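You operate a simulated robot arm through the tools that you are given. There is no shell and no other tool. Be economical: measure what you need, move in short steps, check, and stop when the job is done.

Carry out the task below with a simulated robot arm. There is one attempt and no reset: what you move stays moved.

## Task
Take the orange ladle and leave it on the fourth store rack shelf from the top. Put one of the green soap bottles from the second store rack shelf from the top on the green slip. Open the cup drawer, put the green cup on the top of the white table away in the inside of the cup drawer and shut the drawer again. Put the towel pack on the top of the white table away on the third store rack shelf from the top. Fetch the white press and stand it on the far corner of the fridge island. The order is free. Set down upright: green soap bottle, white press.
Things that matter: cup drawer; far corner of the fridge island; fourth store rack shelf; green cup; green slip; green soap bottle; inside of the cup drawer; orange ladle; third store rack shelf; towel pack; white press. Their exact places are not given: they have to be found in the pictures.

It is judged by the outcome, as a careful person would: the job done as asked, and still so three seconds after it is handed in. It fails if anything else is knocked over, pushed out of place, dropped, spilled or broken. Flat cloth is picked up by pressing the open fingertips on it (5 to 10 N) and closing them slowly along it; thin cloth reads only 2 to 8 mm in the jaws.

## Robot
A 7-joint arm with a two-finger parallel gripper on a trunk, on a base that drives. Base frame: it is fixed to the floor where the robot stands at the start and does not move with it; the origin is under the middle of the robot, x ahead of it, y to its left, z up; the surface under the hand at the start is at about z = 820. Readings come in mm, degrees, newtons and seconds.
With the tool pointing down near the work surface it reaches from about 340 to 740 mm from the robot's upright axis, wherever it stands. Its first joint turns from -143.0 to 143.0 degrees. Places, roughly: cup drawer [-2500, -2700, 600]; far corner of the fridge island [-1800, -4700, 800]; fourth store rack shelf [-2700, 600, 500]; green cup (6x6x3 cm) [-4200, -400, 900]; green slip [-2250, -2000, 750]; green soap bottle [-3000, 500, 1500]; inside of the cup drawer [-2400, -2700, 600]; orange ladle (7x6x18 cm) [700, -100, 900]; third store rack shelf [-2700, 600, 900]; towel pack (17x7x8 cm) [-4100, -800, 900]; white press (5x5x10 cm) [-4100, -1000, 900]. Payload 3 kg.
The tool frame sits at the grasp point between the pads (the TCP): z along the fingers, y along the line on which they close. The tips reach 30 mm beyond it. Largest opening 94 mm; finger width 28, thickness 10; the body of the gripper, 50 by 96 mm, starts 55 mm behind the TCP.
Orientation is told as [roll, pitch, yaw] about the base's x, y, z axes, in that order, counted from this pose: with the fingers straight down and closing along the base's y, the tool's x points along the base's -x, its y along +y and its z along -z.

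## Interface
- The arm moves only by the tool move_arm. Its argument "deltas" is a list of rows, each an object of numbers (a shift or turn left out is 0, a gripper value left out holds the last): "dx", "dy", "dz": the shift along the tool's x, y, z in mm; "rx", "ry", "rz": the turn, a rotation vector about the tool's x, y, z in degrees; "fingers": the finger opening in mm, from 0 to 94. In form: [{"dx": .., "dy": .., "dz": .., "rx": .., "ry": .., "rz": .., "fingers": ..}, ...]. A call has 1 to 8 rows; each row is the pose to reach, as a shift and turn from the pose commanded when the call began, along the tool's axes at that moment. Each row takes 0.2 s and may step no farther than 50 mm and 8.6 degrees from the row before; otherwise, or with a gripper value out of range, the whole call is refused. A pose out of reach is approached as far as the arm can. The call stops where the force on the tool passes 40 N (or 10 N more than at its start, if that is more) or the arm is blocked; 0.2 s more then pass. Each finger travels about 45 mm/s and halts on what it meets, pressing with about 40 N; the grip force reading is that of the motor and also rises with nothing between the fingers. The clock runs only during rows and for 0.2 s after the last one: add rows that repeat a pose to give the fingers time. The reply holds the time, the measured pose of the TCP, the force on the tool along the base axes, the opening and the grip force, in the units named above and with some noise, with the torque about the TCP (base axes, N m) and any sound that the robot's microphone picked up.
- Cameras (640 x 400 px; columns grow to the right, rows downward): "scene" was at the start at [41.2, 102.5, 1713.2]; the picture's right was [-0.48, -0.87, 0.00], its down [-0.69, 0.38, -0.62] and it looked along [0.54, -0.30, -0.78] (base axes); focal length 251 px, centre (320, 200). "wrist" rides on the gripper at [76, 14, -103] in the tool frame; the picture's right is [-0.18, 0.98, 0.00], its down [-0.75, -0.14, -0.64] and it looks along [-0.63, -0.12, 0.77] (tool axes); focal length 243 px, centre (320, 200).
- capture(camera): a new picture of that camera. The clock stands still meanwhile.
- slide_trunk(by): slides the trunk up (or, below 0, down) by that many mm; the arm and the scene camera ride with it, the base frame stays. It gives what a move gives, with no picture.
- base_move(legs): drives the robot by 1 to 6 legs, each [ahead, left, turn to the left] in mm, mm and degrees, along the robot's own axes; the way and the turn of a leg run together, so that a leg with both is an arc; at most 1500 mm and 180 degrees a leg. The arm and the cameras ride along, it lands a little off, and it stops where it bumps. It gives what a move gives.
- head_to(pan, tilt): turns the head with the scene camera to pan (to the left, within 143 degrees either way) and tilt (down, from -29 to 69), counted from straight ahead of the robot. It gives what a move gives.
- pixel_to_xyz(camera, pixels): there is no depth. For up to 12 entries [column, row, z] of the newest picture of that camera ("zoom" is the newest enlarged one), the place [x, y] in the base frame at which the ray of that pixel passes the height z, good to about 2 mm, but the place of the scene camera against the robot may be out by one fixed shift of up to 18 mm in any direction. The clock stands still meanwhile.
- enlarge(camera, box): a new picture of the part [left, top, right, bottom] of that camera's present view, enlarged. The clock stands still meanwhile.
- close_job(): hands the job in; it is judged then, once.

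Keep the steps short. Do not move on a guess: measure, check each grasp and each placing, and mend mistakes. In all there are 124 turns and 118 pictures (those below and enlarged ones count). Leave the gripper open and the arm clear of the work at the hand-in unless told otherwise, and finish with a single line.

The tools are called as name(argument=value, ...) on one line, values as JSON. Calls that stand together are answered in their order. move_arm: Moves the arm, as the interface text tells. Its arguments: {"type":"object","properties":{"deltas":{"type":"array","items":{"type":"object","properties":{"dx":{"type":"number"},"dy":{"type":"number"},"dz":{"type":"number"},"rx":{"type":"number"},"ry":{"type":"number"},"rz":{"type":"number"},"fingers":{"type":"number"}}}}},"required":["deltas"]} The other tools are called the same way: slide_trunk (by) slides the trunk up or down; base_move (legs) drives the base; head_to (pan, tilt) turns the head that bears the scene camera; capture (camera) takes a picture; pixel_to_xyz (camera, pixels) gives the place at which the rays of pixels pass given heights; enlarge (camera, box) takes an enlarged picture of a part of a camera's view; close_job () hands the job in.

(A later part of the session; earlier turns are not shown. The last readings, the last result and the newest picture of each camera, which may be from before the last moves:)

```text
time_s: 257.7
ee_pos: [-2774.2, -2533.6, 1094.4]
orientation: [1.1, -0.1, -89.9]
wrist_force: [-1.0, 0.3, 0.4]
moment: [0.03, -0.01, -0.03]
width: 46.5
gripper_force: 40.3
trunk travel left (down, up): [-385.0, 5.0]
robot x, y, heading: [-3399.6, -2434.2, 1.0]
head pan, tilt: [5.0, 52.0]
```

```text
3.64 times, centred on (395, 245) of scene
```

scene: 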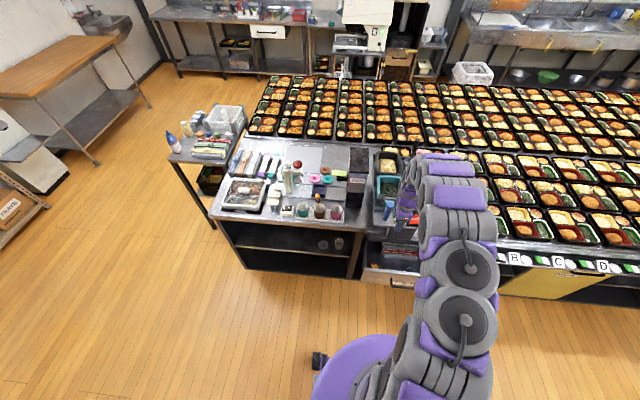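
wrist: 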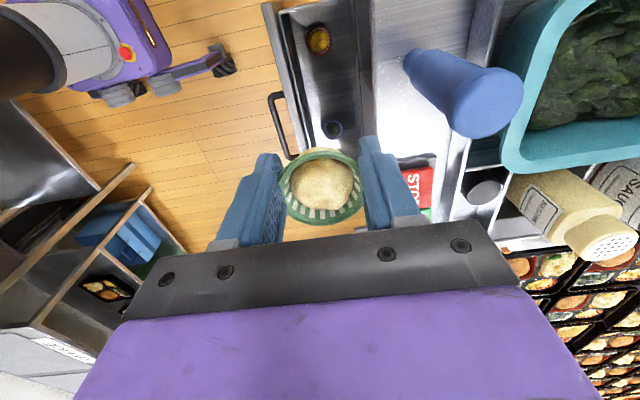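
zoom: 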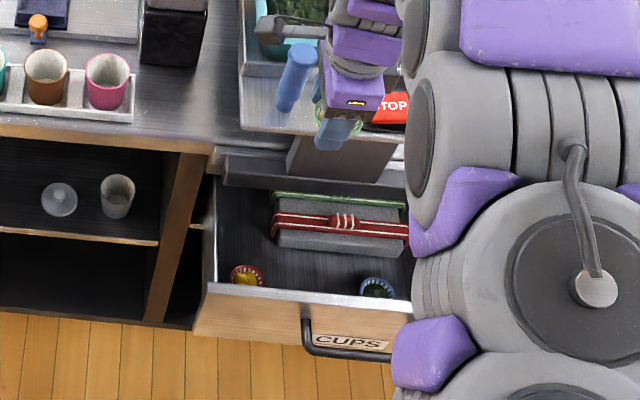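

Free room lies between the red and blue cups, at about (-2780,-2610). The platform edge is at x≈-2720, so I turn the hand to yaw 0 (narrow side toward it), move over, and lower partway.

move_arm(deltas=[{"rz": -8.5, "dx": -20}, {"rz": -17, "dx": -40, "dy": -3}, {"rz": -25.5, "dx": -60, "dy": -6}, {"rz": -34, "dx": -76, "dy": -6}, {"rz": -42.5, "dx": -76, "dy": -6}, {"rz": -51, "dx": -76, "dy": -6}, {"rz": -59.5, "dx": -76, "dy": -6}, {"rz": -68, "dx": -76, "dy": -6}])

move_arm(deltas=[{"rz": -8}, {"rz": -16}, {"rz": -22}, {"rz": -22}])

slide_trunk(by=-290)

capture(camera="wrist")

enlarge(camera="scene", box=[325, 110, 465, 220])

```text
time_s: 259.5
ee_pos: [-2779.7, -2608.0, 1094.3]
orientation: [0.4, -1.0, -21.7]
wrist_force: [-0.7, 0.2, -0.7]
moment: [0.03, 0.01, 0.03]
width: 46.5
gripper_force: 39.9
trunk travel left (down, up): [-385.0, 5.0]
robot x, y, heading: [-3398.3, -2429.1, 1.0]
head pan, tilt: [5.0, 52.0]
```

```text
time_s: 260.5
ee_pos: [-2779.9, -2608.8, 1093.7]
orientation: [-0.1, -1.1, 0.2]
wrist_force: [0.4, 0.2, 0.0]
moment: [0.0, 0.0, 0.01]
width: 46.4
gripper_force: 40.0
trunk travel left (down, up): [-385.0, 5.0]
robot x, y, heading: [-3399.7, -2428.2, 0.9]
head pan, tilt: [5.0, 52.0]
```

```text
time_s: 263.4
ee_pos: [-2781.0, -2609.1, 804.6]
orientation: [-0.1, -1.1, 0.2]
wrist_force: [-0.6, 0.6, -0.1]
moment: [0.0, -0.03, 0.05]
width: 46.7
gripper_force: 39.3
trunk travel left (down, up): [-95.0, 295.0]
robot x, y, heading: [-3399.1, -2428.4, 0.9]
head pan, tilt: [5.0, 52.0]
```

```text
25 pictures are left
```

wrist: 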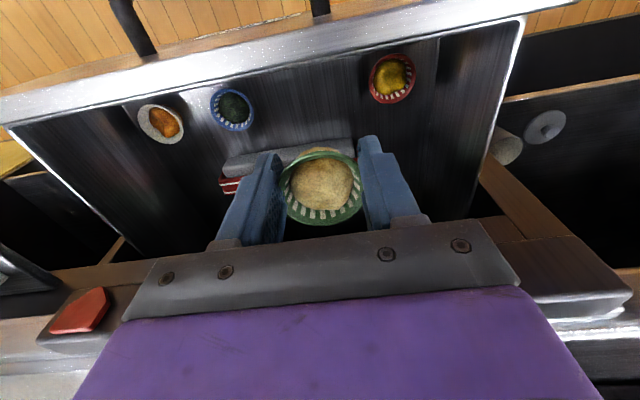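

```text
3.64 times, centred on (395, 165) of scene
```

zoom: 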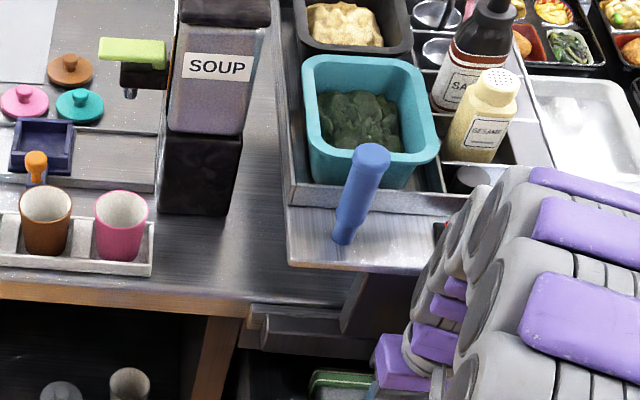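

Aligned over free floor at about (316,94), between the blue and red cups. I check the ledge's clearance to the palm before lowering.

pixel_to_xyz(camera="wrist", pixels=[[150, 262, 780], [570, 237, 780], [150, 262, 820], [570, 237, 820], [320, 94, 640], [356, 140, 690], [240, 160, 690], [232, 108, 660], [391, 77, 660]])

```text
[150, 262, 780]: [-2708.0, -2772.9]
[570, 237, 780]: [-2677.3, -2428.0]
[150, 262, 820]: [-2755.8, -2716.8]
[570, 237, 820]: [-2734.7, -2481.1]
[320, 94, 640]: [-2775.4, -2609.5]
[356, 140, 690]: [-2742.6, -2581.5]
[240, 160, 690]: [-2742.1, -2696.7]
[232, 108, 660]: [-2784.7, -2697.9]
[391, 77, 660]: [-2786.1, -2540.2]
```

The bundle front is at x≈-2742 and the ledge at -2700, so both are clear. I shift slightly toward the middle and lower to contact.

move_arm(deltas=[{"dx": 4, "dy": -6}, {"dx": 4, "dy": -6}])

slide_trunk(by=-85)

move_arm(deltas=[{"dz": 8}, {"dz": 15}, {"dz": 21}, {"dz": 27}, {"dz": 33}, {"dz": 39}, {"dz": 45}, {"dz": 50}])

capture(camera="wrist")

```text
time_s: 264.0
ee_pos: [-2783.7, -2614.3, 804.0]
orientation: [0.0, -1.2, 0.3]
wrist_force: [-0.5, -0.4, -0.3]
moment: [0.02, -0.04, 0.03]
width: 46.5
gripper_force: 39.6
trunk travel left (down, up): [-95.0, 295.0]
robot x, y, heading: [-3397.5, -2432.9, 1.1]
head pan, tilt: [5.0, 52.0]
```

```text
time_s: 265.2
ee_pos: [-2784.5, -2614.5, 720.1]
orientation: [0.0, -1.1, 0.2]
wrist_force: [-1.1, 0.4, -0.3]
moment: [-0.01, 0.02, 0.02]
width: 46.4
gripper_force: 39.8
trunk travel left (down, up): [-10.0, 380.0]
robot x, y, heading: [-3399.4, -2428.0, 1.0]
head pan, tilt: [5.0, 52.0]
```

```text
time_s: 267.0
ee_pos: [-2783.2, -2614.4, 668.9]
orientation: [-0.1, -1.2, 0.2]
wrist_force: [0.5, 0.3, 0.1]
moment: [0.01, -0.01, 0.01]
width: 46.5
gripper_force: 40.2
trunk travel left (down, up): [-10.0, 380.0]
robot x, y, heading: [-3399.8, -2432.2, 1.0]
head pan, tilt: [5.0, 52.0]
```

```text
23 pictures are left
```

wrist: 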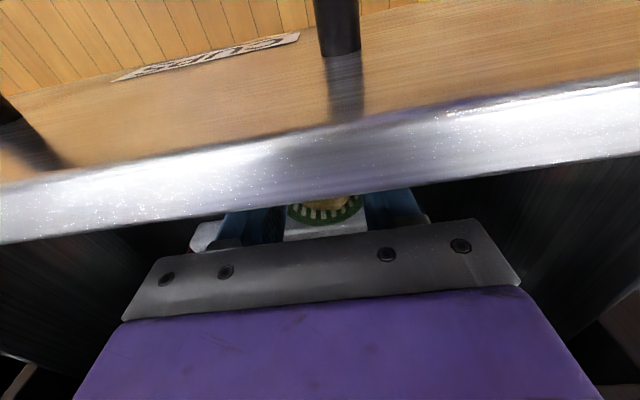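

No contact yet, with the cup's bottom at about 635. I continue down slowly.

move_arm(deltas=[{"dz": 4}, {"dz": 8}, {"dz": 12}, {"dz": 16}, {"dz": 20}, {"dz": 24}])

```text
time_s: 268.4
ee_pos: [-2783.6, -2614.1, 645.2]
orientation: [0.1, -1.0, 0.2]
wrist_force: [0.7, 0.7, -0.5]
moment: [-0.01, 0.0, 0.01]
width: 46.5
gripper_force: 40.1
trunk travel left (down, up): [-10.0, 380.0]
robot x, y, heading: [-3401.4, -2429.5, 1.2]
head pan, tilt: [5.0, 52.0]
```

move_arm(deltas=[{"dz": 3}, {"dz": 6}, {"dz": 9}, {"dz": 12}, {"dz": 15}, {"dz": 18}, {"dz": 21}, {"dz": 24}])

capture(camera="wrist")

```text
time_s: 270.2
ee_pos: [-2783.2, -2614.1, 621.8]
orientation: [0.0, -1.1, 0.3]
wrist_force: [0.8, -0.5, -0.1]
moment: [0.0, 0.0, -0.04]
width: 46.4
gripper_force: 40.1
trunk travel left (down, up): [-10.0, 380.0]
robot x, y, heading: [-3395.8, -2431.7, 0.9]
head pan, tilt: [5.0, 52.0]
```

```text
22 pictures are left
```

wrist: 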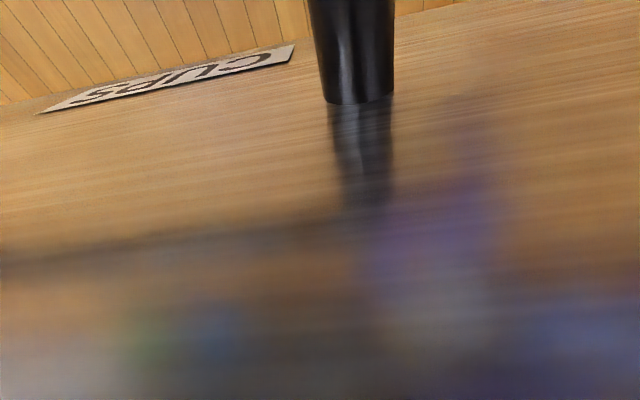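

Still free. I continue in 3 mm steps.

move_arm(deltas=[{"dz": 3}, {"dz": 6}, {"dz": 9}, {"dz": 12}, {"dz": 15}, {"dz": 18}, {"dz": 21}, {"dz": 24}])

```text
time_s: 271.2
ee_pos: [-2779.6, -2615.5, 616.6]
orientation: [-0.3, -1.6, 0.2]
wrist_force: [1.8, 1.2, 25.4]
moment: [0.24, 1.81, -0.06]
width: 46.2
gripper_force: 40.2
trunk travel left (down, up): [-10.0, 380.0]
robot x, y, heading: [-3400.2, -2430.8, 1.1]
head pan, tilt: [5.0, 52.0]
stopped in row 4: the force on the tool passed its limit at 45 N (the readings are from after the stop); the commanded pose is now the measured one
```

The torque shows that was the camera bracket touching the drawer's rim, not the floor. I rise 45 mm, turn the hand 90° so the camera sits sideways, and lower again.

move_arm(deltas=[{"dz": -22, "dx": 2}, {"dz": -45, "dx": 2}, {"dz": -45, "dx": 2}])

move_arm(deltas=[{"rz": 8.5}, {"rz": 17}, {"rz": 25.5}, {"rz": 34}, {"rz": 42.5}, {"rz": 51}, {"rz": 59.5}, {"rz": 68}])

move_arm(deltas=[{"rz": 8}, {"rz": 16}, {"rz": 22}, {"rz": 22, "dz": 12}, {"rz": 22, "dz": 24}, {"rz": 22, "dz": 36}, {"rz": 22, "dz": 40}])

move_arm(deltas=[{"dz": 4}, {"dz": 8}, {"dz": 12}, {"dz": 15}, {"dz": 18}, {"dz": 21}, {"dz": 24}, {"dz": 27}])

capture(camera="wrist")

```text
time_s: 272.0
ee_pos: [-2782.3, -2615.5, 658.4]
orientation: [-0.3, -1.4, 0.1]
wrist_force: [0.0, -0.4, -0.9]
moment: [-0.02, 0.04, -0.01]
width: 46.1
gripper_force: 40.3
trunk travel left (down, up): [-10.0, 380.0]
robot x, y, heading: [-3400.7, -2430.5, 1.0]
head pan, tilt: [5.0, 52.0]
```

```text
time_s: 273.8
ee_pos: [-2785.2, -2615.9, 658.6]
orientation: [1.1, -0.6, -68.0]
wrist_force: [-0.6, -0.5, -0.4]
moment: [0.0, 0.04, 0.02]
width: 46.2
gripper_force: 39.8
trunk travel left (down, up): [-10.0, 380.0]
robot x, y, heading: [-3392.8, -2432.3, 1.1]
head pan, tilt: [5.0, 52.0]
```

```text
time_s: 275.4
ee_pos: [-2783.0, -2616.1, 618.5]
orientation: [1.5, -0.2, -89.9]
wrist_force: [-0.8, -0.1, 0.3]
moment: [0.0, -0.01, -0.01]
width: 46.1
gripper_force: 40.1
trunk travel left (down, up): [-10.0, 380.0]
robot x, y, heading: [-3399.6, -2430.2, 0.9]
head pan, tilt: [5.0, 52.0]
```

```text
time_s: 276.2
ee_pos: [-2778.9, -2616.6, 611.9]
orientation: [1.9, -0.2, -89.9]
wrist_force: [1.9, 1.8, 25.1]
moment: [0.19, 1.65, -0.27]
width: 46.9
gripper_force: 40.4
trunk travel left (down, up): [-10.0, 380.0]
robot x, y, heading: [-3398.8, -2432.8, 0.8]
head pan, tilt: [5.0, 52.0]
stopped in row 3: the force on the tool passed its limit at 54 N (the readings are from after the stop); the commanded pose is now the measured one
```

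```text
21 pictures are left
```

wrist: 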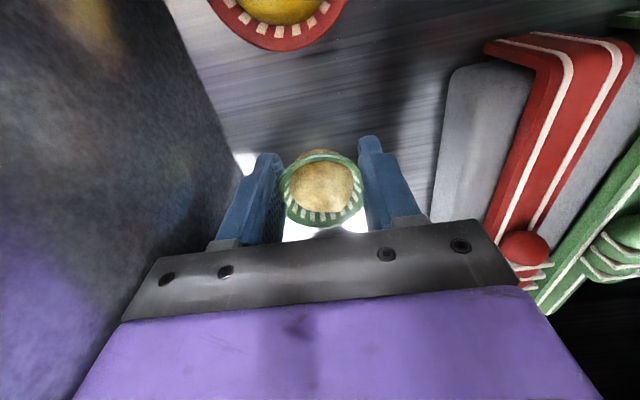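

Now the wrist body meets the drawer front rim (torque offset ≈ -66 mm in x). I rise a little, shift 14 mm inward (+x), and lower again.

move_arm(deltas=[{"dz": -8}, {"dz": -8, "dy": 7}, {"dz": -8, "dy": 14}, {"dz": 0, "dy": 14}, {"dz": 4, "dy": 14}, {"dz": 8, "dy": 14}, {"dz": 12, "dy": 14}, {"dz": 16, "dy": 14}])

```text
time_s: 277.4
ee_pos: [-2760.7, -2617.5, 611.4]
orientation: [2.5, -0.5, -89.9]
wrist_force: [2.4, 2.1, 21.3]
moment: [0.24, 0.39, 0.0]
width: 46.5
gripper_force: 40.6
trunk travel left (down, up): [-10.0, 380.0]
robot x, y, heading: [-3397.9, -2428.6, 1.0]
head pan, tilt: [5.0, 52.0]
stopped in row 6: the force on the tool passed its limit at 45 N (the readings are from after the stop); the commanded pose is now the measured one
```

The torque is now near zero, so the cup is down on the drawer floor (z≈578). I open, lift clear, check the cup, back out and tilt the hand for closing the drawer.

move_arm(deltas=[{"dz": -1}, {"dz": -1, "fingers": 52}, {"dz": -1, "fingers": 60}, {"dz": -1, "fingers": 64}, {"dz": -1, "fingers": 64}])

move_arm(deltas=[{"dz": -15}, {"dz": -35}, {"dz": -65}, {"dz": -65, "dy": -20}, {"dz": -65, "dy": -20}])

slide_trunk(by=140)

capture(camera="wrist")

base_move(legs=[[-200, 0, -1]])

move_arm(deltas=[{"rx": -7.5}, {"rx": -15}, {"rx": -22.5}, {"rx": -30}, {"rx": -37.5}, {"rx": -45}, {"rx": -52.5}, {"rx": -60}])

```text
time_s: 278.6
ee_pos: [-2763.3, -2616.5, 612.0]
orientation: [2.4, -0.4, -90.0]
wrist_force: [2.5, -0.3, 35.7]
moment: [0.28, 1.27, 0.0]
width: 62.0
gripper_force: 0.0
trunk travel left (down, up): [-10.0, 380.0]
robot x, y, heading: [-3396.7, -2429.5, 1.0]
head pan, tilt: [5.0, 52.0]
```

```text
time_s: 279.8
ee_pos: [-2785.5, -2617.6, 675.0]
orientation: [2.1, -0.3, -89.9]
wrist_force: [0.1, -0.9, 0.4]
moment: [0.0, -0.01, -0.01]
width: 64.2
gripper_force: 0.0
trunk travel left (down, up): [-10.0, 380.0]
robot x, y, heading: [-3400.8, -2434.4, 1.2]
head pan, tilt: [5.0, 52.0]
```

```text
time_s: 281.5
ee_pos: [-2784.8, -2616.4, 814.0]
orientation: [2.1, -0.3, -89.9]
wrist_force: [-0.7, 0.1, 0.8]
moment: [0.04, 0.0, 0.01]
width: 64.1
gripper_force: 0.0
trunk travel left (down, up): [-150.0, 240.0]
robot x, y, heading: [-3399.0, -2430.4, 0.8]
head pan, tilt: [5.0, 52.0]
```

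```text
20 pictures are left
```

wrist: 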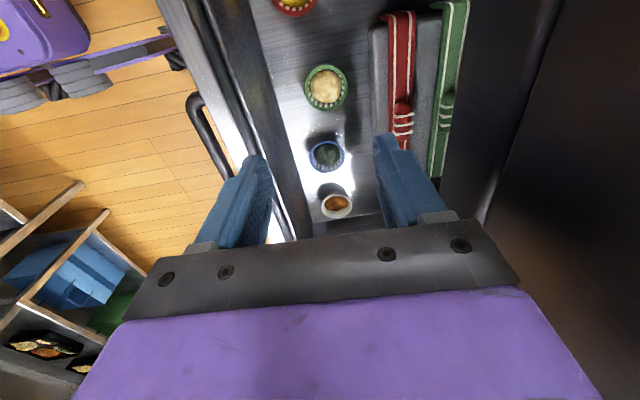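

```text
time_s: 283.1
ee_pos: [-2988.6, -2630.4, 815.7]
orientation: [2.2, -0.3, -90.8]
wrist_force: [-0.1, -0.1, 0.4]
moment: [0.03, 0.0, 0.03]
width: 64.0
gripper_force: 0.2
trunk travel left (down, up): [-150.0, 240.0]
robot x, y, heading: [-3597.7, -2428.8, 0.3]
head pan, tilt: [5.0, 52.0]
```

```text
time_s: 284.9
ee_pos: [-2990.6, -2631.0, 815.6]
orientation: [62.3, -0.5, -91.0]
wrist_force: [0.2, 0.3, 0.5]
moment: [0.0, 0.02, 0.01]
width: 64.1
gripper_force: 0.1
out of reach, approached as far as the arm can: row 4, 5, 6, 7
trunk travel left (down, up): [-150.0, 240.0]
robot x, y, heading: [-3599.6, -2429.2, -0.1]
head pan, tilt: [5.0, 52.0]
```

The green cup stands upright inside the drawer. I re-grip the handle at the known pose and push the drawer shut by driving ahead.

slide_trunk(by=-89)

move_arm(deltas=[{"dx": -20, "dy": 2, "dz": 3}, {"dx": -40.5, "dy": 3.5, "dz": 6}, {"dx": -40.5, "dy": 3.5, "dz": 6}, {"dx": -40.5, "dy": 3.5, "dz": 36}, {"dx": -40.5, "dy": 3.5, "dz": 66}, {"dx": -40.5, "dy": 3.5, "dz": 91}, {"dx": -40.5, "dy": 3.5, "dz": 91}])

move_arm(deltas=[{"fingers": 45}, {"fingers": 30}, {"fingers": 15}, {"fingers": 4}, {"fingers": 4}, {"fingers": 4}])

base_move(legs=[[184, 0, 0]])

capture(camera="scene")

```text
time_s: 286.1
ee_pos: [-2990.8, -2629.5, 727.5]
orientation: [62.3, -0.3, -90.9]
wrist_force: [0.3, -0.3, 0.4]
moment: [0.0, 0.02, 0.05]
width: 63.9
gripper_force: 0.0
trunk travel left (down, up): [-61.0, 329.0]
robot x, y, heading: [-3597.7, -2431.0, -0.3]
head pan, tilt: [5.0, 52.0]
```

```text
time_s: 287.8
ee_pos: [-2907.0, -2671.5, 688.1]
orientation: [62.3, -0.4, -91.0]
wrist_force: [-0.1, -0.6, 0.1]
moment: [0.0, -0.02, -0.02]
width: 64.1
gripper_force: 0.0
trunk travel left (down, up): [-61.0, 329.0]
robot x, y, heading: [-3601.4, -2432.9, -0.0]
head pan, tilt: [5.0, 52.0]
```

```text
time_s: 289.1
ee_pos: [-2905.9, -2671.1, 691.8]
orientation: [62.6, -0.2, -90.9]
wrist_force: [-1.5, 0.1, 0.2]
moment: [-0.01, -0.02, -0.05]
width: 3.8
gripper_force: 0.1
trunk travel left (down, up): [-61.0, 329.0]
robot x, y, heading: [-3596.2, -2431.9, 0.1]
head pan, tilt: [5.0, 52.0]
```

```text
time_s: 290.7
ee_pos: [-2736.1, -2671.9, 688.2]
orientation: [62.0, -0.3, -90.9]
wrist_force: [0.1, 0.4, 0.8]
moment: [0.02, 0.01, -0.05]
width: 3.9
gripper_force: 0.1
trunk travel left (down, up): [-61.0, 329.0]
robot x, y, heading: [-3419.5, -2432.1, 0.1]
head pan, tilt: [5.0, 52.0]
stopped in leg 1: the force on the tool passed its limit at 113 N (the readings are from after the stop); the commanded pose is now the measured one
```

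```text
19 pictures are left
```

scene: 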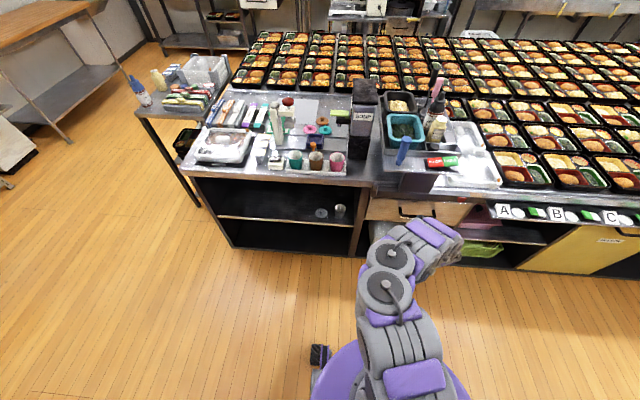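

The grip missed the bar but the closed fingers pushed the drawer until a firm stop. I check that it's fully shut.

enlarge(camera="scene", box=[350, 180, 490, 260])

capture(camera="wrist")

```text
4.57 times, centred on (420, 220) of scene
```

zoom: 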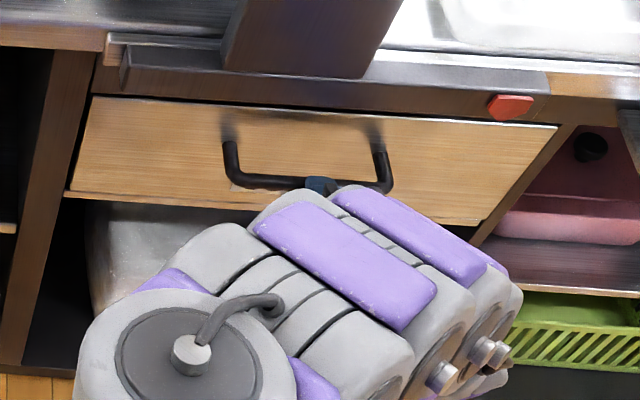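

```text
17 pictures are left
```

wrist: 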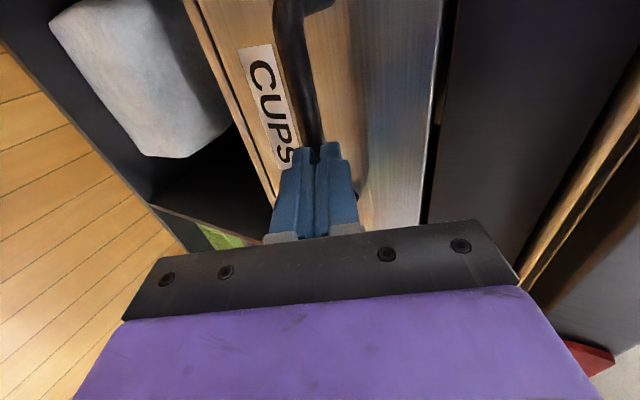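

The drawer is shut. Next is the towel pack. Its 7 cm side needs gripping with a slanted hand from the table's +y end, so I back off, roll the hand back, raise it and drive there.

base_move(legs=[[-180, 0, 0]])

slide_trunk(by=325)

move_arm(deltas=[{"rz": -8.5, "fingers": 60}, {"rz": -17, "fingers": 94}, {"rz": -25.5}, {"rz": -34}, {"rz": -42.5}, {"rz": -51}, {"rz": -59.5}, {"rz": -68}])

move_arm(deltas=[{"rz": -8}, {"rz": -16}, {"rz": -22.5}, {"rz": -22.5}])

base_move(legs=[[0, 1400, 0], [0, 1000, 0], [0, 0, -90], [-70, 0, 0], [0, -220, 0]])

head_to(pan=0, tilt=50)

capture(camera="scene")

capture(camera="wrist")

```text
time_s: 292.2
ee_pos: [-2915.4, -2670.3, 688.4]
orientation: [62.0, -0.3, -90.9]
wrist_force: [-1.3, 0.2, -0.1]
moment: [-0.01, 0.01, -0.05]
width: 4.0
gripper_force: 0.0
trunk travel left (down, up): [-61.0, 329.0]
robot x, y, heading: [-3606.3, -2433.5, -0.3]
head pan, tilt: [5.0, 52.0]
```

```text
time_s: 295.4
ee_pos: [-2916.4, -2671.1, 1014.4]
orientation: [62.1, -0.2, -90.8]
wrist_force: [-0.4, -0.5, 0.5]
moment: [0.0, 0.01, 0.0]
width: 3.7
gripper_force: 0.1
trunk travel left (down, up): [-386.0, 4.0]
robot x, y, heading: [-3600.2, -2431.0, 0.1]
head pan, tilt: [5.0, 52.0]
```

```text
time_s: 297.2
ee_pos: [-2915.3, -2671.2, 1013.6]
orientation: [34.6, -55.3, -41.1]
wrist_force: [-0.2, 0.2, 0.5]
moment: [0.0, 0.0, 0.04]
width: 94.1
gripper_force: 0.1
trunk travel left (down, up): [-386.0, 4.0]
robot x, y, heading: [-3603.2, -2429.4, 0.4]
head pan, tilt: [5.0, 52.0]
```

```text
time_s: 298.2
ee_pos: [-2915.7, -2671.5, 1014.6]
orientation: [-1.7, -62.1, 1.0]
wrist_force: [-0.2, -0.5, 0.4]
moment: [-0.03, 0.0, -0.02]
width: 94.1
gripper_force: 0.1
trunk travel left (down, up): [-386.0, 4.0]
robot x, y, heading: [-3603.1, -2430.5, 0.2]
head pan, tilt: [5.0, 52.0]
```

```text
time_s: 315.6
ee_pos: [-4075.9, -667.9, 1013.6]
orientation: [-1.6, -62.1, -88.3]
wrist_force: [-0.5, 1.0, 0.2]
moment: [0.0, 0.0, -0.02]
width: 93.9
gripper_force: 0.1
trunk travel left (down, up): [-386.0, 4.0]
robot x, y, heading: [-3841.8, 19.9, -89.2]
head pan, tilt: [5.0, 52.0]
```

```text
time_s: 316.3
ee_pos: [-4076.6, -666.4, 1014.6]
orientation: [-1.6, -62.2, -88.6]
wrist_force: [0.3, 0.7, 0.6]
moment: [-0.01, -0.01, -0.01]
width: 94.0
gripper_force: 0.1
trunk travel left (down, up): [-386.0, 4.0]
robot x, y, heading: [-3843.9, 18.3, -89.3]
head pan, tilt: [0.0, 50.0]
```

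```text
16 pictures are left
```

scene: 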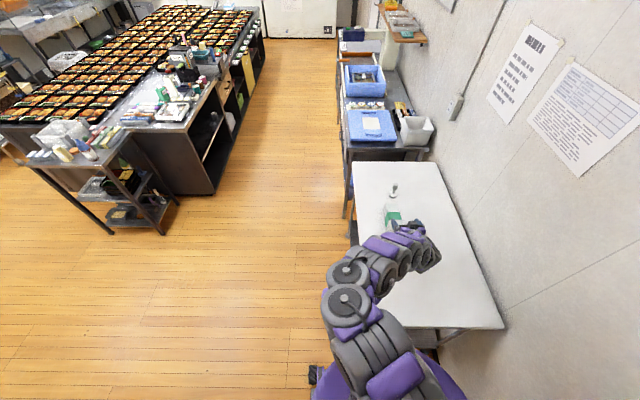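

```text
15 pictures are left
```

wrist: 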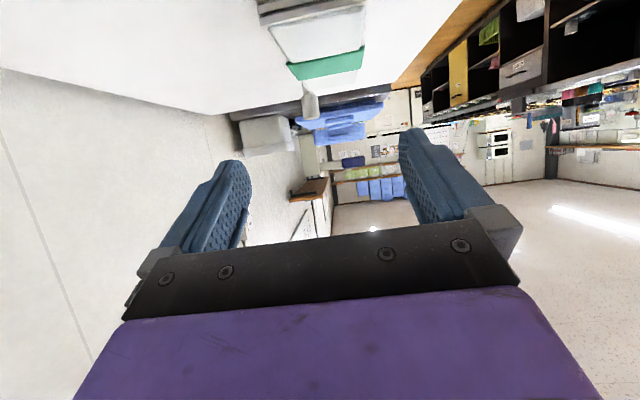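

The hand is lined up with the pack's near end. I measure the pack's top edges from the wrist view (top z≈930).

pixel_to_xyz(camera="wrist", pixels=[[270, 28, 930], [364, 6, 930], [287, 64, 930], [365, 47, 930], [270, 28, 920], [364, 6, 920], [294, 80, 930], [364, 66, 930]])

enlarge(camera="scene", box=[360, 170, 460, 240])

```text
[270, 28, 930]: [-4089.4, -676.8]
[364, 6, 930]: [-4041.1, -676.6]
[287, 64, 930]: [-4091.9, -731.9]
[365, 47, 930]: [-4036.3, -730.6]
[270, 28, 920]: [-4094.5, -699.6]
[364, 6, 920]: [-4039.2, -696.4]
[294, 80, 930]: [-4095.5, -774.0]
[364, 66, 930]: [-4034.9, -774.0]
```

```text
5.71 times, centred on (410, 205) of scene
```

zoom: 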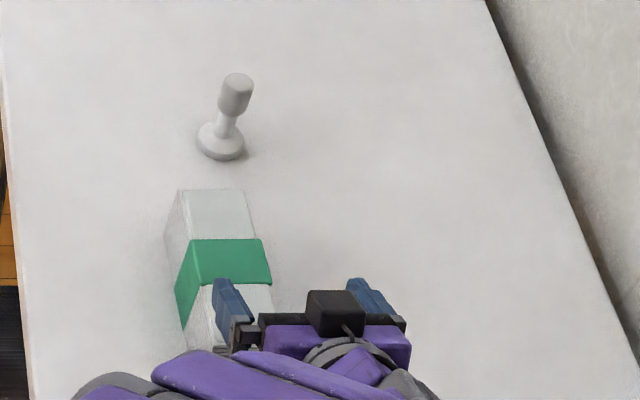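

The pack's axis is x≈-4065 and its near end is at y≈-690. I back 30 mm, align, lower to z≈895, advance over the end and close.

move_arm(deltas=[{"dx": 7, "dy": 6, "dz": -13}, {"dx": 14, "dy": 11, "dz": -26.5}, {"dx": 14, "dy": 11, "dz": -26.5}])

slide_trunk(by=-119)

move_arm(deltas=[{"dx": -10, "dz": 19}, {"dx": -20, "dz": 38}, {"dx": -30, "dz": 57}, {"dx": -38, "dz": 72}, {"dx": -38, "dz": 72}])

capture(camera="wrist")

move_arm(deltas=[{"fingers": 84}, {"fingers": 74}, {"fingers": 64}, {"fingers": 54}, {"fingers": 54}, {"fingers": 54}])

```text
time_s: 317.1
ee_pos: [-4066.0, -636.4, 1014.5]
orientation: [-1.5, -62.3, -88.5]
wrist_force: [-0.6, -0.1, -0.7]
moment: [-0.01, -0.02, 0.0]
width: 94.0
gripper_force: 0.1
trunk travel left (down, up): [-386.0, 4.0]
robot x, y, heading: [-3843.0, 18.6, -89.0]
head pan, tilt: [0.0, 50.0]
```

```text
time_s: 318.6
ee_pos: [-4065.2, -635.7, 896.0]
orientation: [-1.6, -62.2, -88.6]
wrist_force: [0.3, 0.7, -0.1]
moment: [0.01, 0.0, -0.01]
width: 94.0
gripper_force: 0.0
trunk travel left (down, up): [-267.0, 123.0]
robot x, y, heading: [-3845.3, 22.8, -89.1]
head pan, tilt: [0.0, 50.0]
```

```text
time_s: 319.8
ee_pos: [-4066.7, -717.2, 894.7]
orientation: [-1.4, -62.1, -88.6]
wrist_force: [-0.4, 0.4, 0.1]
moment: [0.03, 0.02, -0.02]
width: 93.9
gripper_force: 0.1
trunk travel left (down, up): [-267.0, 123.0]
robot x, y, heading: [-3846.2, 22.6, -89.4]
head pan, tilt: [0.0, 50.0]
```

```text
13 pictures are left
```

wrist: 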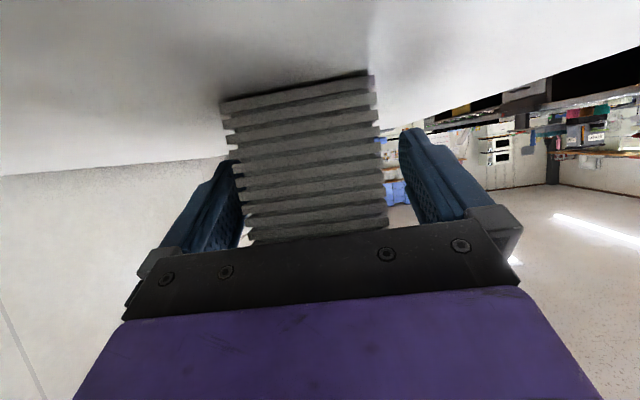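

```text
time_s: 321.2
ee_pos: [-4066.6, -717.2, 895.3]
orientation: [-1.4, -62.3, -88.7]
wrist_force: [-0.2, 1.1, 1.7]
moment: [-0.07, -0.08, 0.02]
width: 65.8
gripper_force: 40.3
trunk travel left (down, up): [-267.0, 123.0]
robot x, y, heading: [-3845.4, 25.2, -89.3]
head pan, tilt: [0.0, 50.0]
```

The towel pack is gripped at 66 mm. I lift it, drive to in front of the rack, turn to face it, and look.

slide_trunk(by=120)

move_arm(deltas=[{"dx": -15, "dz": -8}, {"dx": -35, "dz": -19}, {"dx": -35, "dz": -19}])

base_move(legs=[[0, 500, 0], [625, 235, 0], [0, 0, 179.3]])

head_to(pan=-8, tilt=35)

enlarge(camera="scene", box=[250, 150, 490, 300])

```text
time_s: 322.7
ee_pos: [-4066.0, -717.9, 1014.7]
orientation: [-1.5, -62.2, -88.5]
wrist_force: [0.7, 0.2, -0.9]
moment: [0.11, 0.01, 0.0]
width: 65.8
gripper_force: 39.7
trunk travel left (down, up): [-387.0, 3.0]
robot x, y, heading: [-3846.5, 18.0, -89.2]
head pan, tilt: [0.0, 50.0]
```

```text
time_s: 323.5
ee_pos: [-4063.9, -718.5, 1055.5]
orientation: [-1.6, -62.0, -88.4]
wrist_force: [0.2, -0.2, -1.9]
moment: [0.08, 0.0, -0.02]
width: 65.9
gripper_force: 40.1
trunk travel left (down, up): [-387.0, 3.0]
robot x, y, heading: [-3844.4, 22.3, -89.3]
head pan, tilt: [0.0, 50.0]
```

```text
time_s: 337.0
ee_pos: [-2860.5, 137.6, 1054.8]
orientation: [-1.1, -62.1, 89.4]
wrist_force: [0.8, -0.6, -2.1]
moment: [-0.13, 0.01, 0.02]
width: 66.1
gripper_force: 40.1
trunk travel left (down, up): [-387.0, 3.0]
robot x, y, heading: [-3105.1, -595.2, 89.0]
head pan, tilt: [0.0, 50.0]
```

```text
time_s: 337.8
ee_pos: [-2861.6, 135.0, 1057.6]
orientation: [-1.5, -62.3, 89.7]
wrist_force: [0.1, -0.6, -1.8]
moment: [-0.07, 0.01, 0.01]
width: 66.1
gripper_force: 40.2
trunk travel left (down, up): [-387.0, 3.0]
robot x, y, heading: [-3104.1, -593.8, 89.2]
head pan, tilt: [-8.0, 35.0]
```

```text
2.67 times, centred on (370, 225) of scene
```

zoom: 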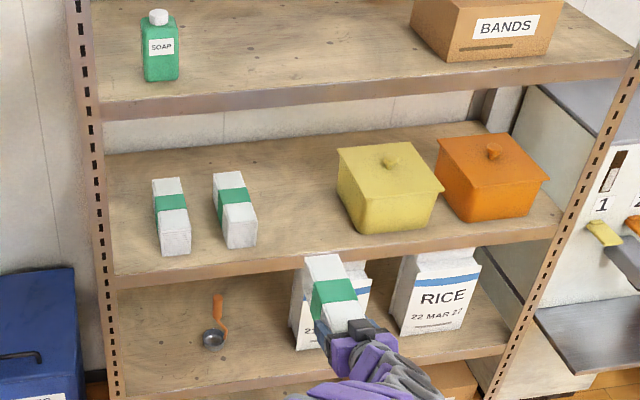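

I measure the gap between the second pack and the yellow box on shelf 3.

pixel_to_xyz(camera="zoom", pixels=[[258, 246, 955], [352, 232, 955], [337, 152, 1050], [340, 190, 1000], [232, 248, 955], [290, 260, 955], [290, 260, 940], [355, 305, 1090]])

```text
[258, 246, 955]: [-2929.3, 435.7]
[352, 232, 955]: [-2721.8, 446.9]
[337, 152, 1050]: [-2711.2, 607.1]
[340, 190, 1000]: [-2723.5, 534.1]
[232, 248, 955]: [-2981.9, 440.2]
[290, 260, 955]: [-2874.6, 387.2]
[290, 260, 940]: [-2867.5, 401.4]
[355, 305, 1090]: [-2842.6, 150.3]
```

The gap is 209 mm wide, centred at x≈-2825. I shift right 30 mm, drive in 333 mm, and lower slowly.

base_move(legs=[[0, -30, 0.8], [333, 0, 0]])

move_arm(deltas=[{"dx": 11, "dz": 6}, {"dx": 22, "dz": 11.7}, {"dx": 22, "dz": 11.7}])

move_arm(deltas=[{"dx": 5.3, "dz": 2.8}, {"dx": 10.6, "dz": 5.6}, {"dx": 15.9, "dz": 8.4}, {"dx": 21.2, "dz": 11.2}, {"dx": 26.5, "dz": 14}, {"dx": 31.8, "dz": 16.8}, {"dx": 37.1, "dz": 19.6}, {"dx": 42.4, "dz": 22.4}])

head_to(pan=-8, tilt=48)

enlarge(camera="scene", box=[280, 110, 480, 260])

```text
time_s: 340.4
ee_pos: [-2859.4, 475.6, 1058.4]
orientation: [-2.4, -62.2, 91.5]
wrist_force: [-1.6, 0.9, -1.8]
moment: [-0.1, -0.04, -0.05]
width: 65.8
gripper_force: 40.1
trunk travel left (down, up): [-387.0, 3.0]
robot x, y, heading: [-3078.4, -258.2, 89.9]
head pan, tilt: [-8.0, 35.0]
```

```text
time_s: 341.2
ee_pos: [-2858.1, 473.7, 1034.3]
orientation: [-2.0, -62.4, 91.2]
wrist_force: [0.3, 0.2, -1.1]
moment: [-0.1, 0.02, -0.01]
width: 66.2
gripper_force: 40.0
trunk travel left (down, up): [-387.0, 3.0]
robot x, y, heading: [-3080.7, -262.8, 89.9]
head pan, tilt: [-8.0, 35.0]
```

```text
time_s: 343.0
ee_pos: [-2859.2, 473.1, 987.6]
orientation: [-2.4, -62.3, 91.6]
wrist_force: [-0.1, 0.5, -1.5]
moment: [-0.12, 0.01, 0.0]
width: 66.0
gripper_force: 40.3
trunk travel left (down, up): [-387.0, 3.0]
robot x, y, heading: [-3077.8, -253.7, 90.1]
head pan, tilt: [-8.0, 35.0]
```

```text
time_s: 343.8
ee_pos: [-2849.2, 473.6, 986.4]
orientation: [-1.7, -62.3, 90.8]
wrist_force: [0.2, -0.6, -1.7]
moment: [-0.11, 0.01, 0.01]
width: 65.8
gripper_force: 40.4
trunk travel left (down, up): [-387.0, 3.0]
robot x, y, heading: [-3076.9, -256.6, 90.0]
head pan, tilt: [-8.0, 48.0]
```

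```text
2.67 times, centred on (380, 185) of scene
```

zoom: 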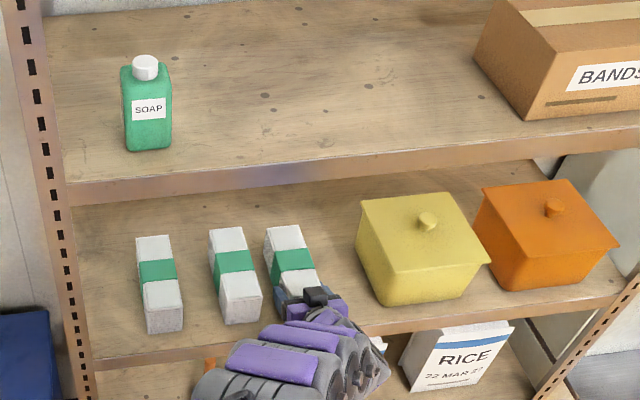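

No contact yet, with the pack's bottom at about 941. I lower further to contact, release, back out, check, then retract, turn the hand vertical and drive toward the white press.

move_arm(deltas=[{"dx": 3.5, "dz": 1.9}, {"dx": 7, "dz": 3.7}, {"dx": 10.6, "dz": 5.6}, {"dx": 14.1, "dz": 7.5}, {"dx": 17.7, "dz": 9.3}, {"dx": 21.2, "dz": 11.2}, {"dx": 24.7, "dz": 13.1}, {"dx": 28.3, "dz": 15}])

enlarge(camera="scene", box=[300, 160, 460, 260])

```text
time_s: 345.5
ee_pos: [-2853.8, 476.6, 965.5]
orientation: [-2.3, -63.2, 91.2]
wrist_force: [1.6, -1.1, 20.8]
moment: [-0.51, 0.67, 0.17]
width: 66.0
gripper_force: 40.2
trunk travel left (down, up): [-387.0, 3.0]
robot x, y, heading: [-3080.7, -258.2, 89.9]
head pan, tilt: [-8.0, 48.0]
stopped in row 8: the force on the tool passed its limit at 43 N (the readings are from after the stop); the commanded pose is now the measured one
```

```text
4.00 times, centred on (380, 210) of scene
```

zoom: 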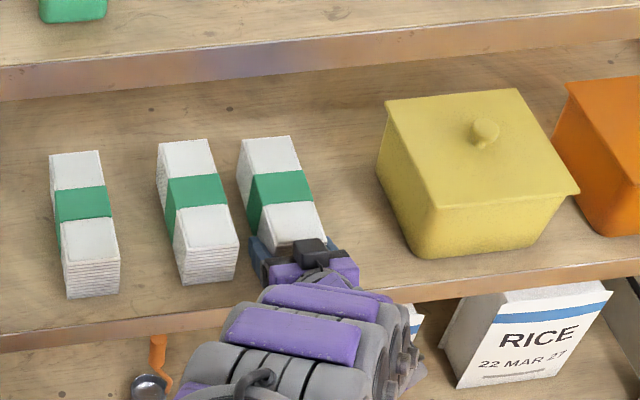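

Contact is made and the pack rests on shelf 3 beside the others. I release, back out, and head for the press.

move_arm(deltas=[{"dx": -1, "dz": -0.5}, {"dx": -1, "dz": -0.5, "fingers": 74}, {"dx": -1, "dz": -0.5, "fingers": 82}, {"dx": -1, "dz": -0.5, "fingers": 82}])

move_arm(deltas=[{"dx": -4, "dz": -2}, {"dx": 10, "dz": -30}, {"dx": 24, "dz": -60}])

base_move(legs=[[-340, 0, 0]])

enlarge(camera="scene", box=[260, 80, 480, 230])

move_arm(deltas=[{"dx": -20, "dz": -35}, {"dx": -40, "dz": -65}, {"dx": -55, "dz": -90}, {"dx": -55, "dz": -90}])

move_arm(deltas=[{"ry": 7.8, "fingers": 94}, {"ry": 15.6}, {"ry": 23.4}, {"ry": 31.2}, {"ry": 39}, {"ry": 46.8}, {"ry": 54.6}, {"ry": 62.4}])

base_move(legs=[[0, 0, 90], [340, 560, 0]])

capture(camera="wrist")

```text
time_s: 346.5
ee_pos: [-2851.6, 475.5, 964.6]
orientation: [-2.0, -63.0, 90.9]
wrist_force: [15.5, 14.5, 29.1]
moment: [0.96, 0.7, -0.9]
width: 72.7
gripper_force: 0.1
trunk travel left (down, up): [-387.0, 3.0]
robot x, y, heading: [-3082.6, -260.5, 89.8]
head pan, tilt: [-8.0, 48.0]
```

```text
time_s: 347.3
ee_pos: [-2858.0, 410.2, 966.7]
orientation: [-2.5, -62.4, 91.6]
wrist_force: [-0.3, 0.6, 0.2]
moment: [0.0, 0.0, -0.02]
width: 82.1
gripper_force: 0.1
trunk travel left (down, up): [-387.0, 3.0]
robot x, y, heading: [-3077.2, -254.4, 90.0]
head pan, tilt: [-8.0, 48.0]
```

```text
time_s: 349.5
ee_pos: [-2853.9, 70.6, 968.4]
orientation: [-2.2, -62.8, 91.0]
wrist_force: [-0.3, 0.6, 0.1]
moment: [0.01, 0.03, 0.02]
width: 81.8
gripper_force: 0.1
trunk travel left (down, up): [-387.0, 3.0]
robot x, y, heading: [-3078.8, -597.1, 90.1]
head pan, tilt: [-8.0, 48.0]
```

```text
2.67 times, centred on (370, 155) of scene
```

zoom: 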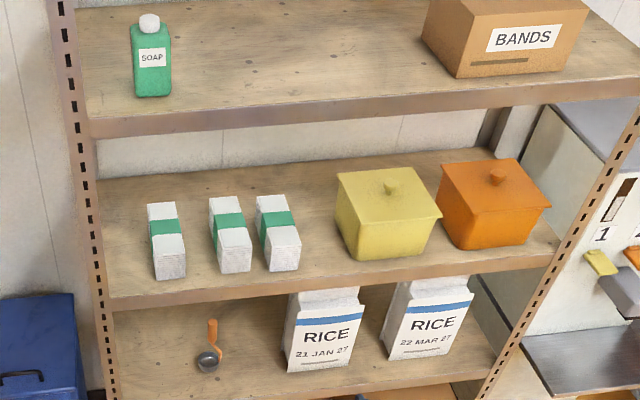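

```text
time_s: 350.5
ee_pos: [-2846.6, 31.8, 1049.6]
orientation: [-2.0, -62.8, 91.2]
wrist_force: [-0.8, -0.1, 0.5]
moment: [0.0, -0.01, 0.02]
width: 82.2
gripper_force: 0.1
out of reach, approached as far as the arm can: row 3, 4
trunk travel left (down, up): [-387.0, 3.0]
robot x, y, heading: [-3079.6, -597.4, 90.0]
head pan, tilt: [-8.0, 48.0]
```

```text
time_s: 352.3
ee_pos: [-2850.8, 31.2, 1047.5]
orientation: [-1.2, -0.4, 89.3]
wrist_force: [1.0, 0.9, -0.2]
moment: [0.03, 0.0, 0.01]
width: 94.1
gripper_force: 0.1
out of reach, approached as far as the arm can: row 5, 6, 7
trunk travel left (down, up): [-387.0, 3.0]
robot x, y, heading: [-3076.8, -601.4, 90.1]
head pan, tilt: [-8.0, 48.0]
```

```text
time_s: 359.8
ee_pos: [-4046.2, -930.0, 1047.9]
orientation: [-0.8, -0.5, 179.7]
wrist_force: [-0.2, -0.3, -0.1]
moment: [0.04, 0.02, 0.03]
width: 93.9
gripper_force: 0.0
trunk travel left (down, up): [-387.0, 3.0]
robot x, y, heading: [-3414.6, -1164.2, -179.7]
head pan, tilt: [-8.0, 48.0]
```

```text
8 pictures are left
```

wrist: 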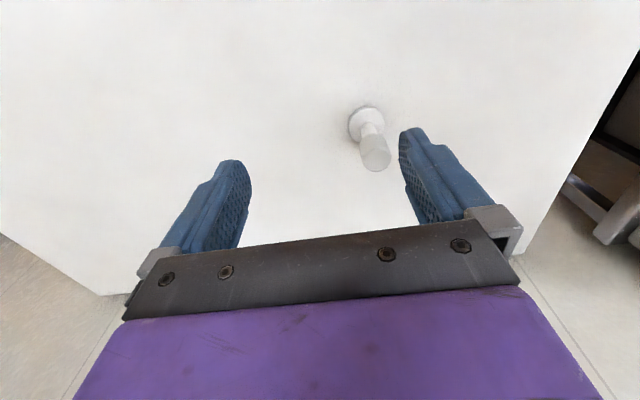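

The towel pack sits on shelf 3. The press is at wrist (366,124) with its top at (376,160), and I measure it.

pixel_to_xyz(camera="wrist", pixels=[[366, 124, 855], [376, 158, 950], [376, 158, 940], [371, 141, 900]])

```text
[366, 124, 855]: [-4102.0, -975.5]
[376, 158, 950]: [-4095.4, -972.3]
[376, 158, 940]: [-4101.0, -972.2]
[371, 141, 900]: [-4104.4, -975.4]
```

The press is at about (-4101,-974). I move over it, lower, grip, lift, and drive down the aisle toward the island's far end for a look.

move_arm(deltas=[{"dx": -27, "dy": 22}, {"dx": -55, "dy": 44}, {"dx": -55, "dy": 44}, {"dx": -55, "dy": 44}])

slide_trunk(by=-136)

move_arm(deltas=[{"fingers": 80}, {"fingers": 64}, {"fingers": 48}, {"fingers": 32}, {"fingers": 18}, {"fingers": 14}, {"fingers": 14}])

slide_trunk(by=138)

capture(camera="wrist")

base_move(legs=[[-215, 0, 0], [0, 0, 90], [1450, 0, 0], [1450, 0, 0]])

head_to(pan=66, tilt=32)

capture(camera="scene")

```text
time_s: 360.8
ee_pos: [-4100.0, -970.5, 1049.0]
orientation: [-0.8, -0.6, 179.6]
wrist_force: [0.4, 0.3, -1.1]
moment: [-0.03, 0.0, -0.03]
width: 94.0
gripper_force: 0.1
trunk travel left (down, up): [-387.0, 3.0]
robot x, y, heading: [-3413.1, -1162.2, -179.4]
head pan, tilt: [-8.0, 48.0]
```

```text
time_s: 362.4
ee_pos: [-4099.9, -976.0, 914.0]
orientation: [-0.9, -0.6, 179.8]
wrist_force: [0.4, -0.1, -0.7]
moment: [-0.05, 0.0, 0.0]
width: 94.0
gripper_force: 0.1
trunk travel left (down, up): [-251.0, 139.0]
robot x, y, heading: [-3417.1, -1158.0, -179.7]
head pan, tilt: [-8.0, 48.0]
```

```text
time_s: 364.0
ee_pos: [-4099.8, -975.0, 913.9]
orientation: [-1.0, -0.7, 179.7]
wrist_force: [0.8, -1.1, 2.0]
moment: [-0.13, -0.03, 0.0]
width: 29.9
gripper_force: 40.3
trunk travel left (down, up): [-251.0, 139.0]
robot x, y, heading: [-3412.5, -1163.6, -179.7]
head pan, tilt: [-8.0, 48.0]
```

```text
time_s: 365.7
ee_pos: [-4100.5, -975.7, 1051.2]
orientation: [-0.9, -0.6, 179.7]
wrist_force: [0.4, -0.1, -1.4]
moment: [-0.01, -0.03, 0.03]
width: 29.5
gripper_force: 40.0
trunk travel left (down, up): [-389.0, 1.0]
robot x, y, heading: [-3414.9, -1162.9, -179.6]
head pan, tilt: [-8.0, 48.0]
```

```text
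7 pictures are left
```

wrist: 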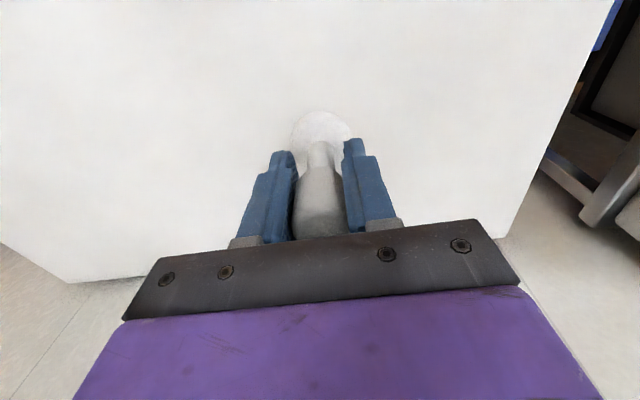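

```text
time_s: 384.8
ee_pos: [-3355.6, -4743.4, 1051.6]
orientation: [-0.9, -0.7, -90.0]
wrist_force: [-0.2, -0.9, -1.4]
moment: [0.0, 0.01, -0.03]
width: 29.0
gripper_force: 40.0
trunk travel left (down, up): [-389.0, 1.0]
robot x, y, heading: [-3177.0, -4056.3, -89.2]
head pan, tilt: [-8.0, 48.0]
```

```text
time_s: 386.2
ee_pos: [-3354.9, -4739.8, 1054.6]
orientation: [-1.0, -0.8, -89.9]
wrist_force: [-0.6, -0.6, -1.6]
moment: [-0.02, 0.01, -0.04]
width: 28.9
gripper_force: 40.4
trunk travel left (down, up): [-389.0, 1.0]
robot x, y, heading: [-3174.7, -4059.0, -89.2]
head pan, tilt: [66.0, 32.0]
```

```text
6 pictures are left
```

scene: 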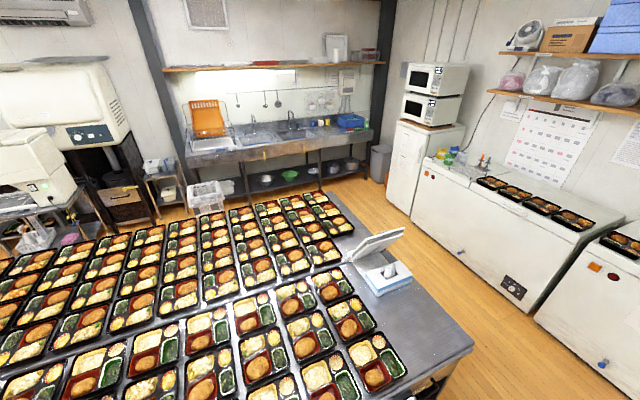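

The island's far end is free steel with a scale on it near (385,275). I measure points on the top.

pixel_to_xyz(camera="scene", pixels=[[473, 346, 850], [338, 196, 850], [415, 310, 850], [355, 232, 850], [375, 295, 850], [410, 280, 850], [350, 262, 850], [405, 235, 920], [410, 375, 850], [535, 305, 0], [388, 182, 0]])

enlarge(camera="scene", box=[310, 180, 490, 370])

```text
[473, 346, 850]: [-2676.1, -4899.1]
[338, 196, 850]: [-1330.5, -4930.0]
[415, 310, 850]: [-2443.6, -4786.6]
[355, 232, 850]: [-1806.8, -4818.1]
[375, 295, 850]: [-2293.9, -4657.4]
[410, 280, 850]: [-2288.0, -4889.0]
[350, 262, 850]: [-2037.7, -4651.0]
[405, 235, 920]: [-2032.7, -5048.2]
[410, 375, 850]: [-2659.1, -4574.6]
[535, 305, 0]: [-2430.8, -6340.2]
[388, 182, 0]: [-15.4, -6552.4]
```

```text
2.11 times, centred on (400, 275) of scene
```

zoom: 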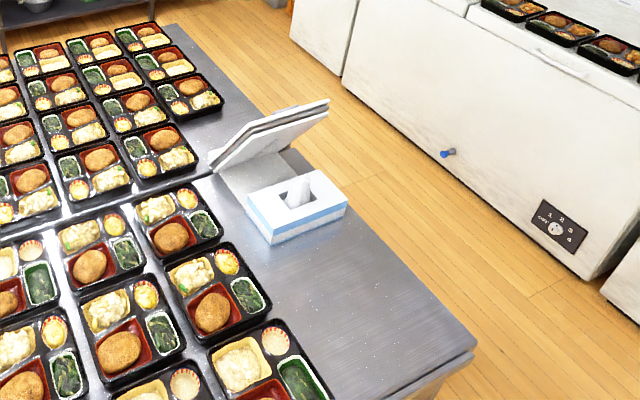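

The island end is at y≈-4900, with a free strip past the bento boxes around x≈-1800, which matches the stated place. I measure the strip, then drive round to the island's end, facing it.

pixel_to_xyz(camera="zoom", pixels=[[222, 102, 850], [262, 112, 850], [240, 108, 850], [205, 78, 850], [232, 82, 850], [212, 152, 850], [330, 110, 1000], [290, 130, 850]])

base_move(legs=[[700, 0, 0], [0, 0, 89.2], [0, -1090, 0], [1210, 0, 0], [0, 0, 90]])

head_to(pan=-5, tilt=42)

capture(camera="scene")

```text
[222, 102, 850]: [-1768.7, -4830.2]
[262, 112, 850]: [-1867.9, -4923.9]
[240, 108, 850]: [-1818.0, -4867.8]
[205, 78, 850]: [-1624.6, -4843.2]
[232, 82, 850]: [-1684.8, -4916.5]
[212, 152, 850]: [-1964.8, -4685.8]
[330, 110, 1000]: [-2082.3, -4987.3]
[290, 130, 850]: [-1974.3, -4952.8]
```

```text
time_s: 407.8
ee_pos: [-1549.8, -5258.6, 1053.5]
orientation: [0.3, -1.4, 72.8]
wrist_force: [-0.1, -1.3, -1.8]
moment: [0.02, 0.01, -0.01]
width: 29.3
gripper_force: 39.9
trunk travel left (down, up): [-389.0, 1.0]
robot x, y, heading: [-1950.0, -5842.8, 74.1]
head pan, tilt: [66.0, 32.0]
stopped in leg 5: the robot was blocked; the commanded pose is now the measured one
```

```text
time_s: 409.2
ee_pos: [-1553.6, -5257.8, 1055.0]
orientation: [0.2, -1.2, 72.9]
wrist_force: [-0.3, 0.7, -1.5]
moment: [0.03, 0.01, -0.02]
width: 29.1
gripper_force: 40.4
trunk travel left (down, up): [-389.0, 1.0]
robot x, y, heading: [-1948.5, -5846.7, 74.1]
head pan, tilt: [-5.0, 42.0]
```

```text
4 pictures are left
```

scene: 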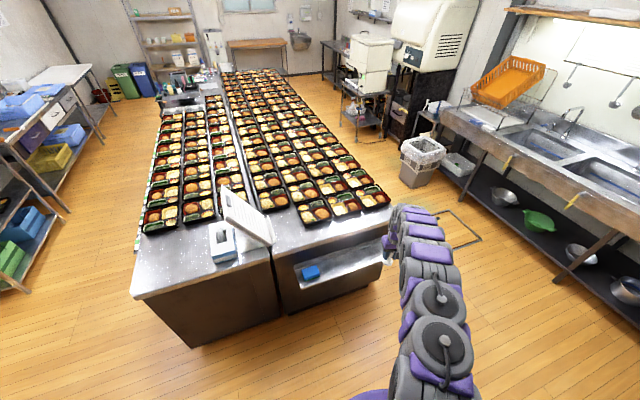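

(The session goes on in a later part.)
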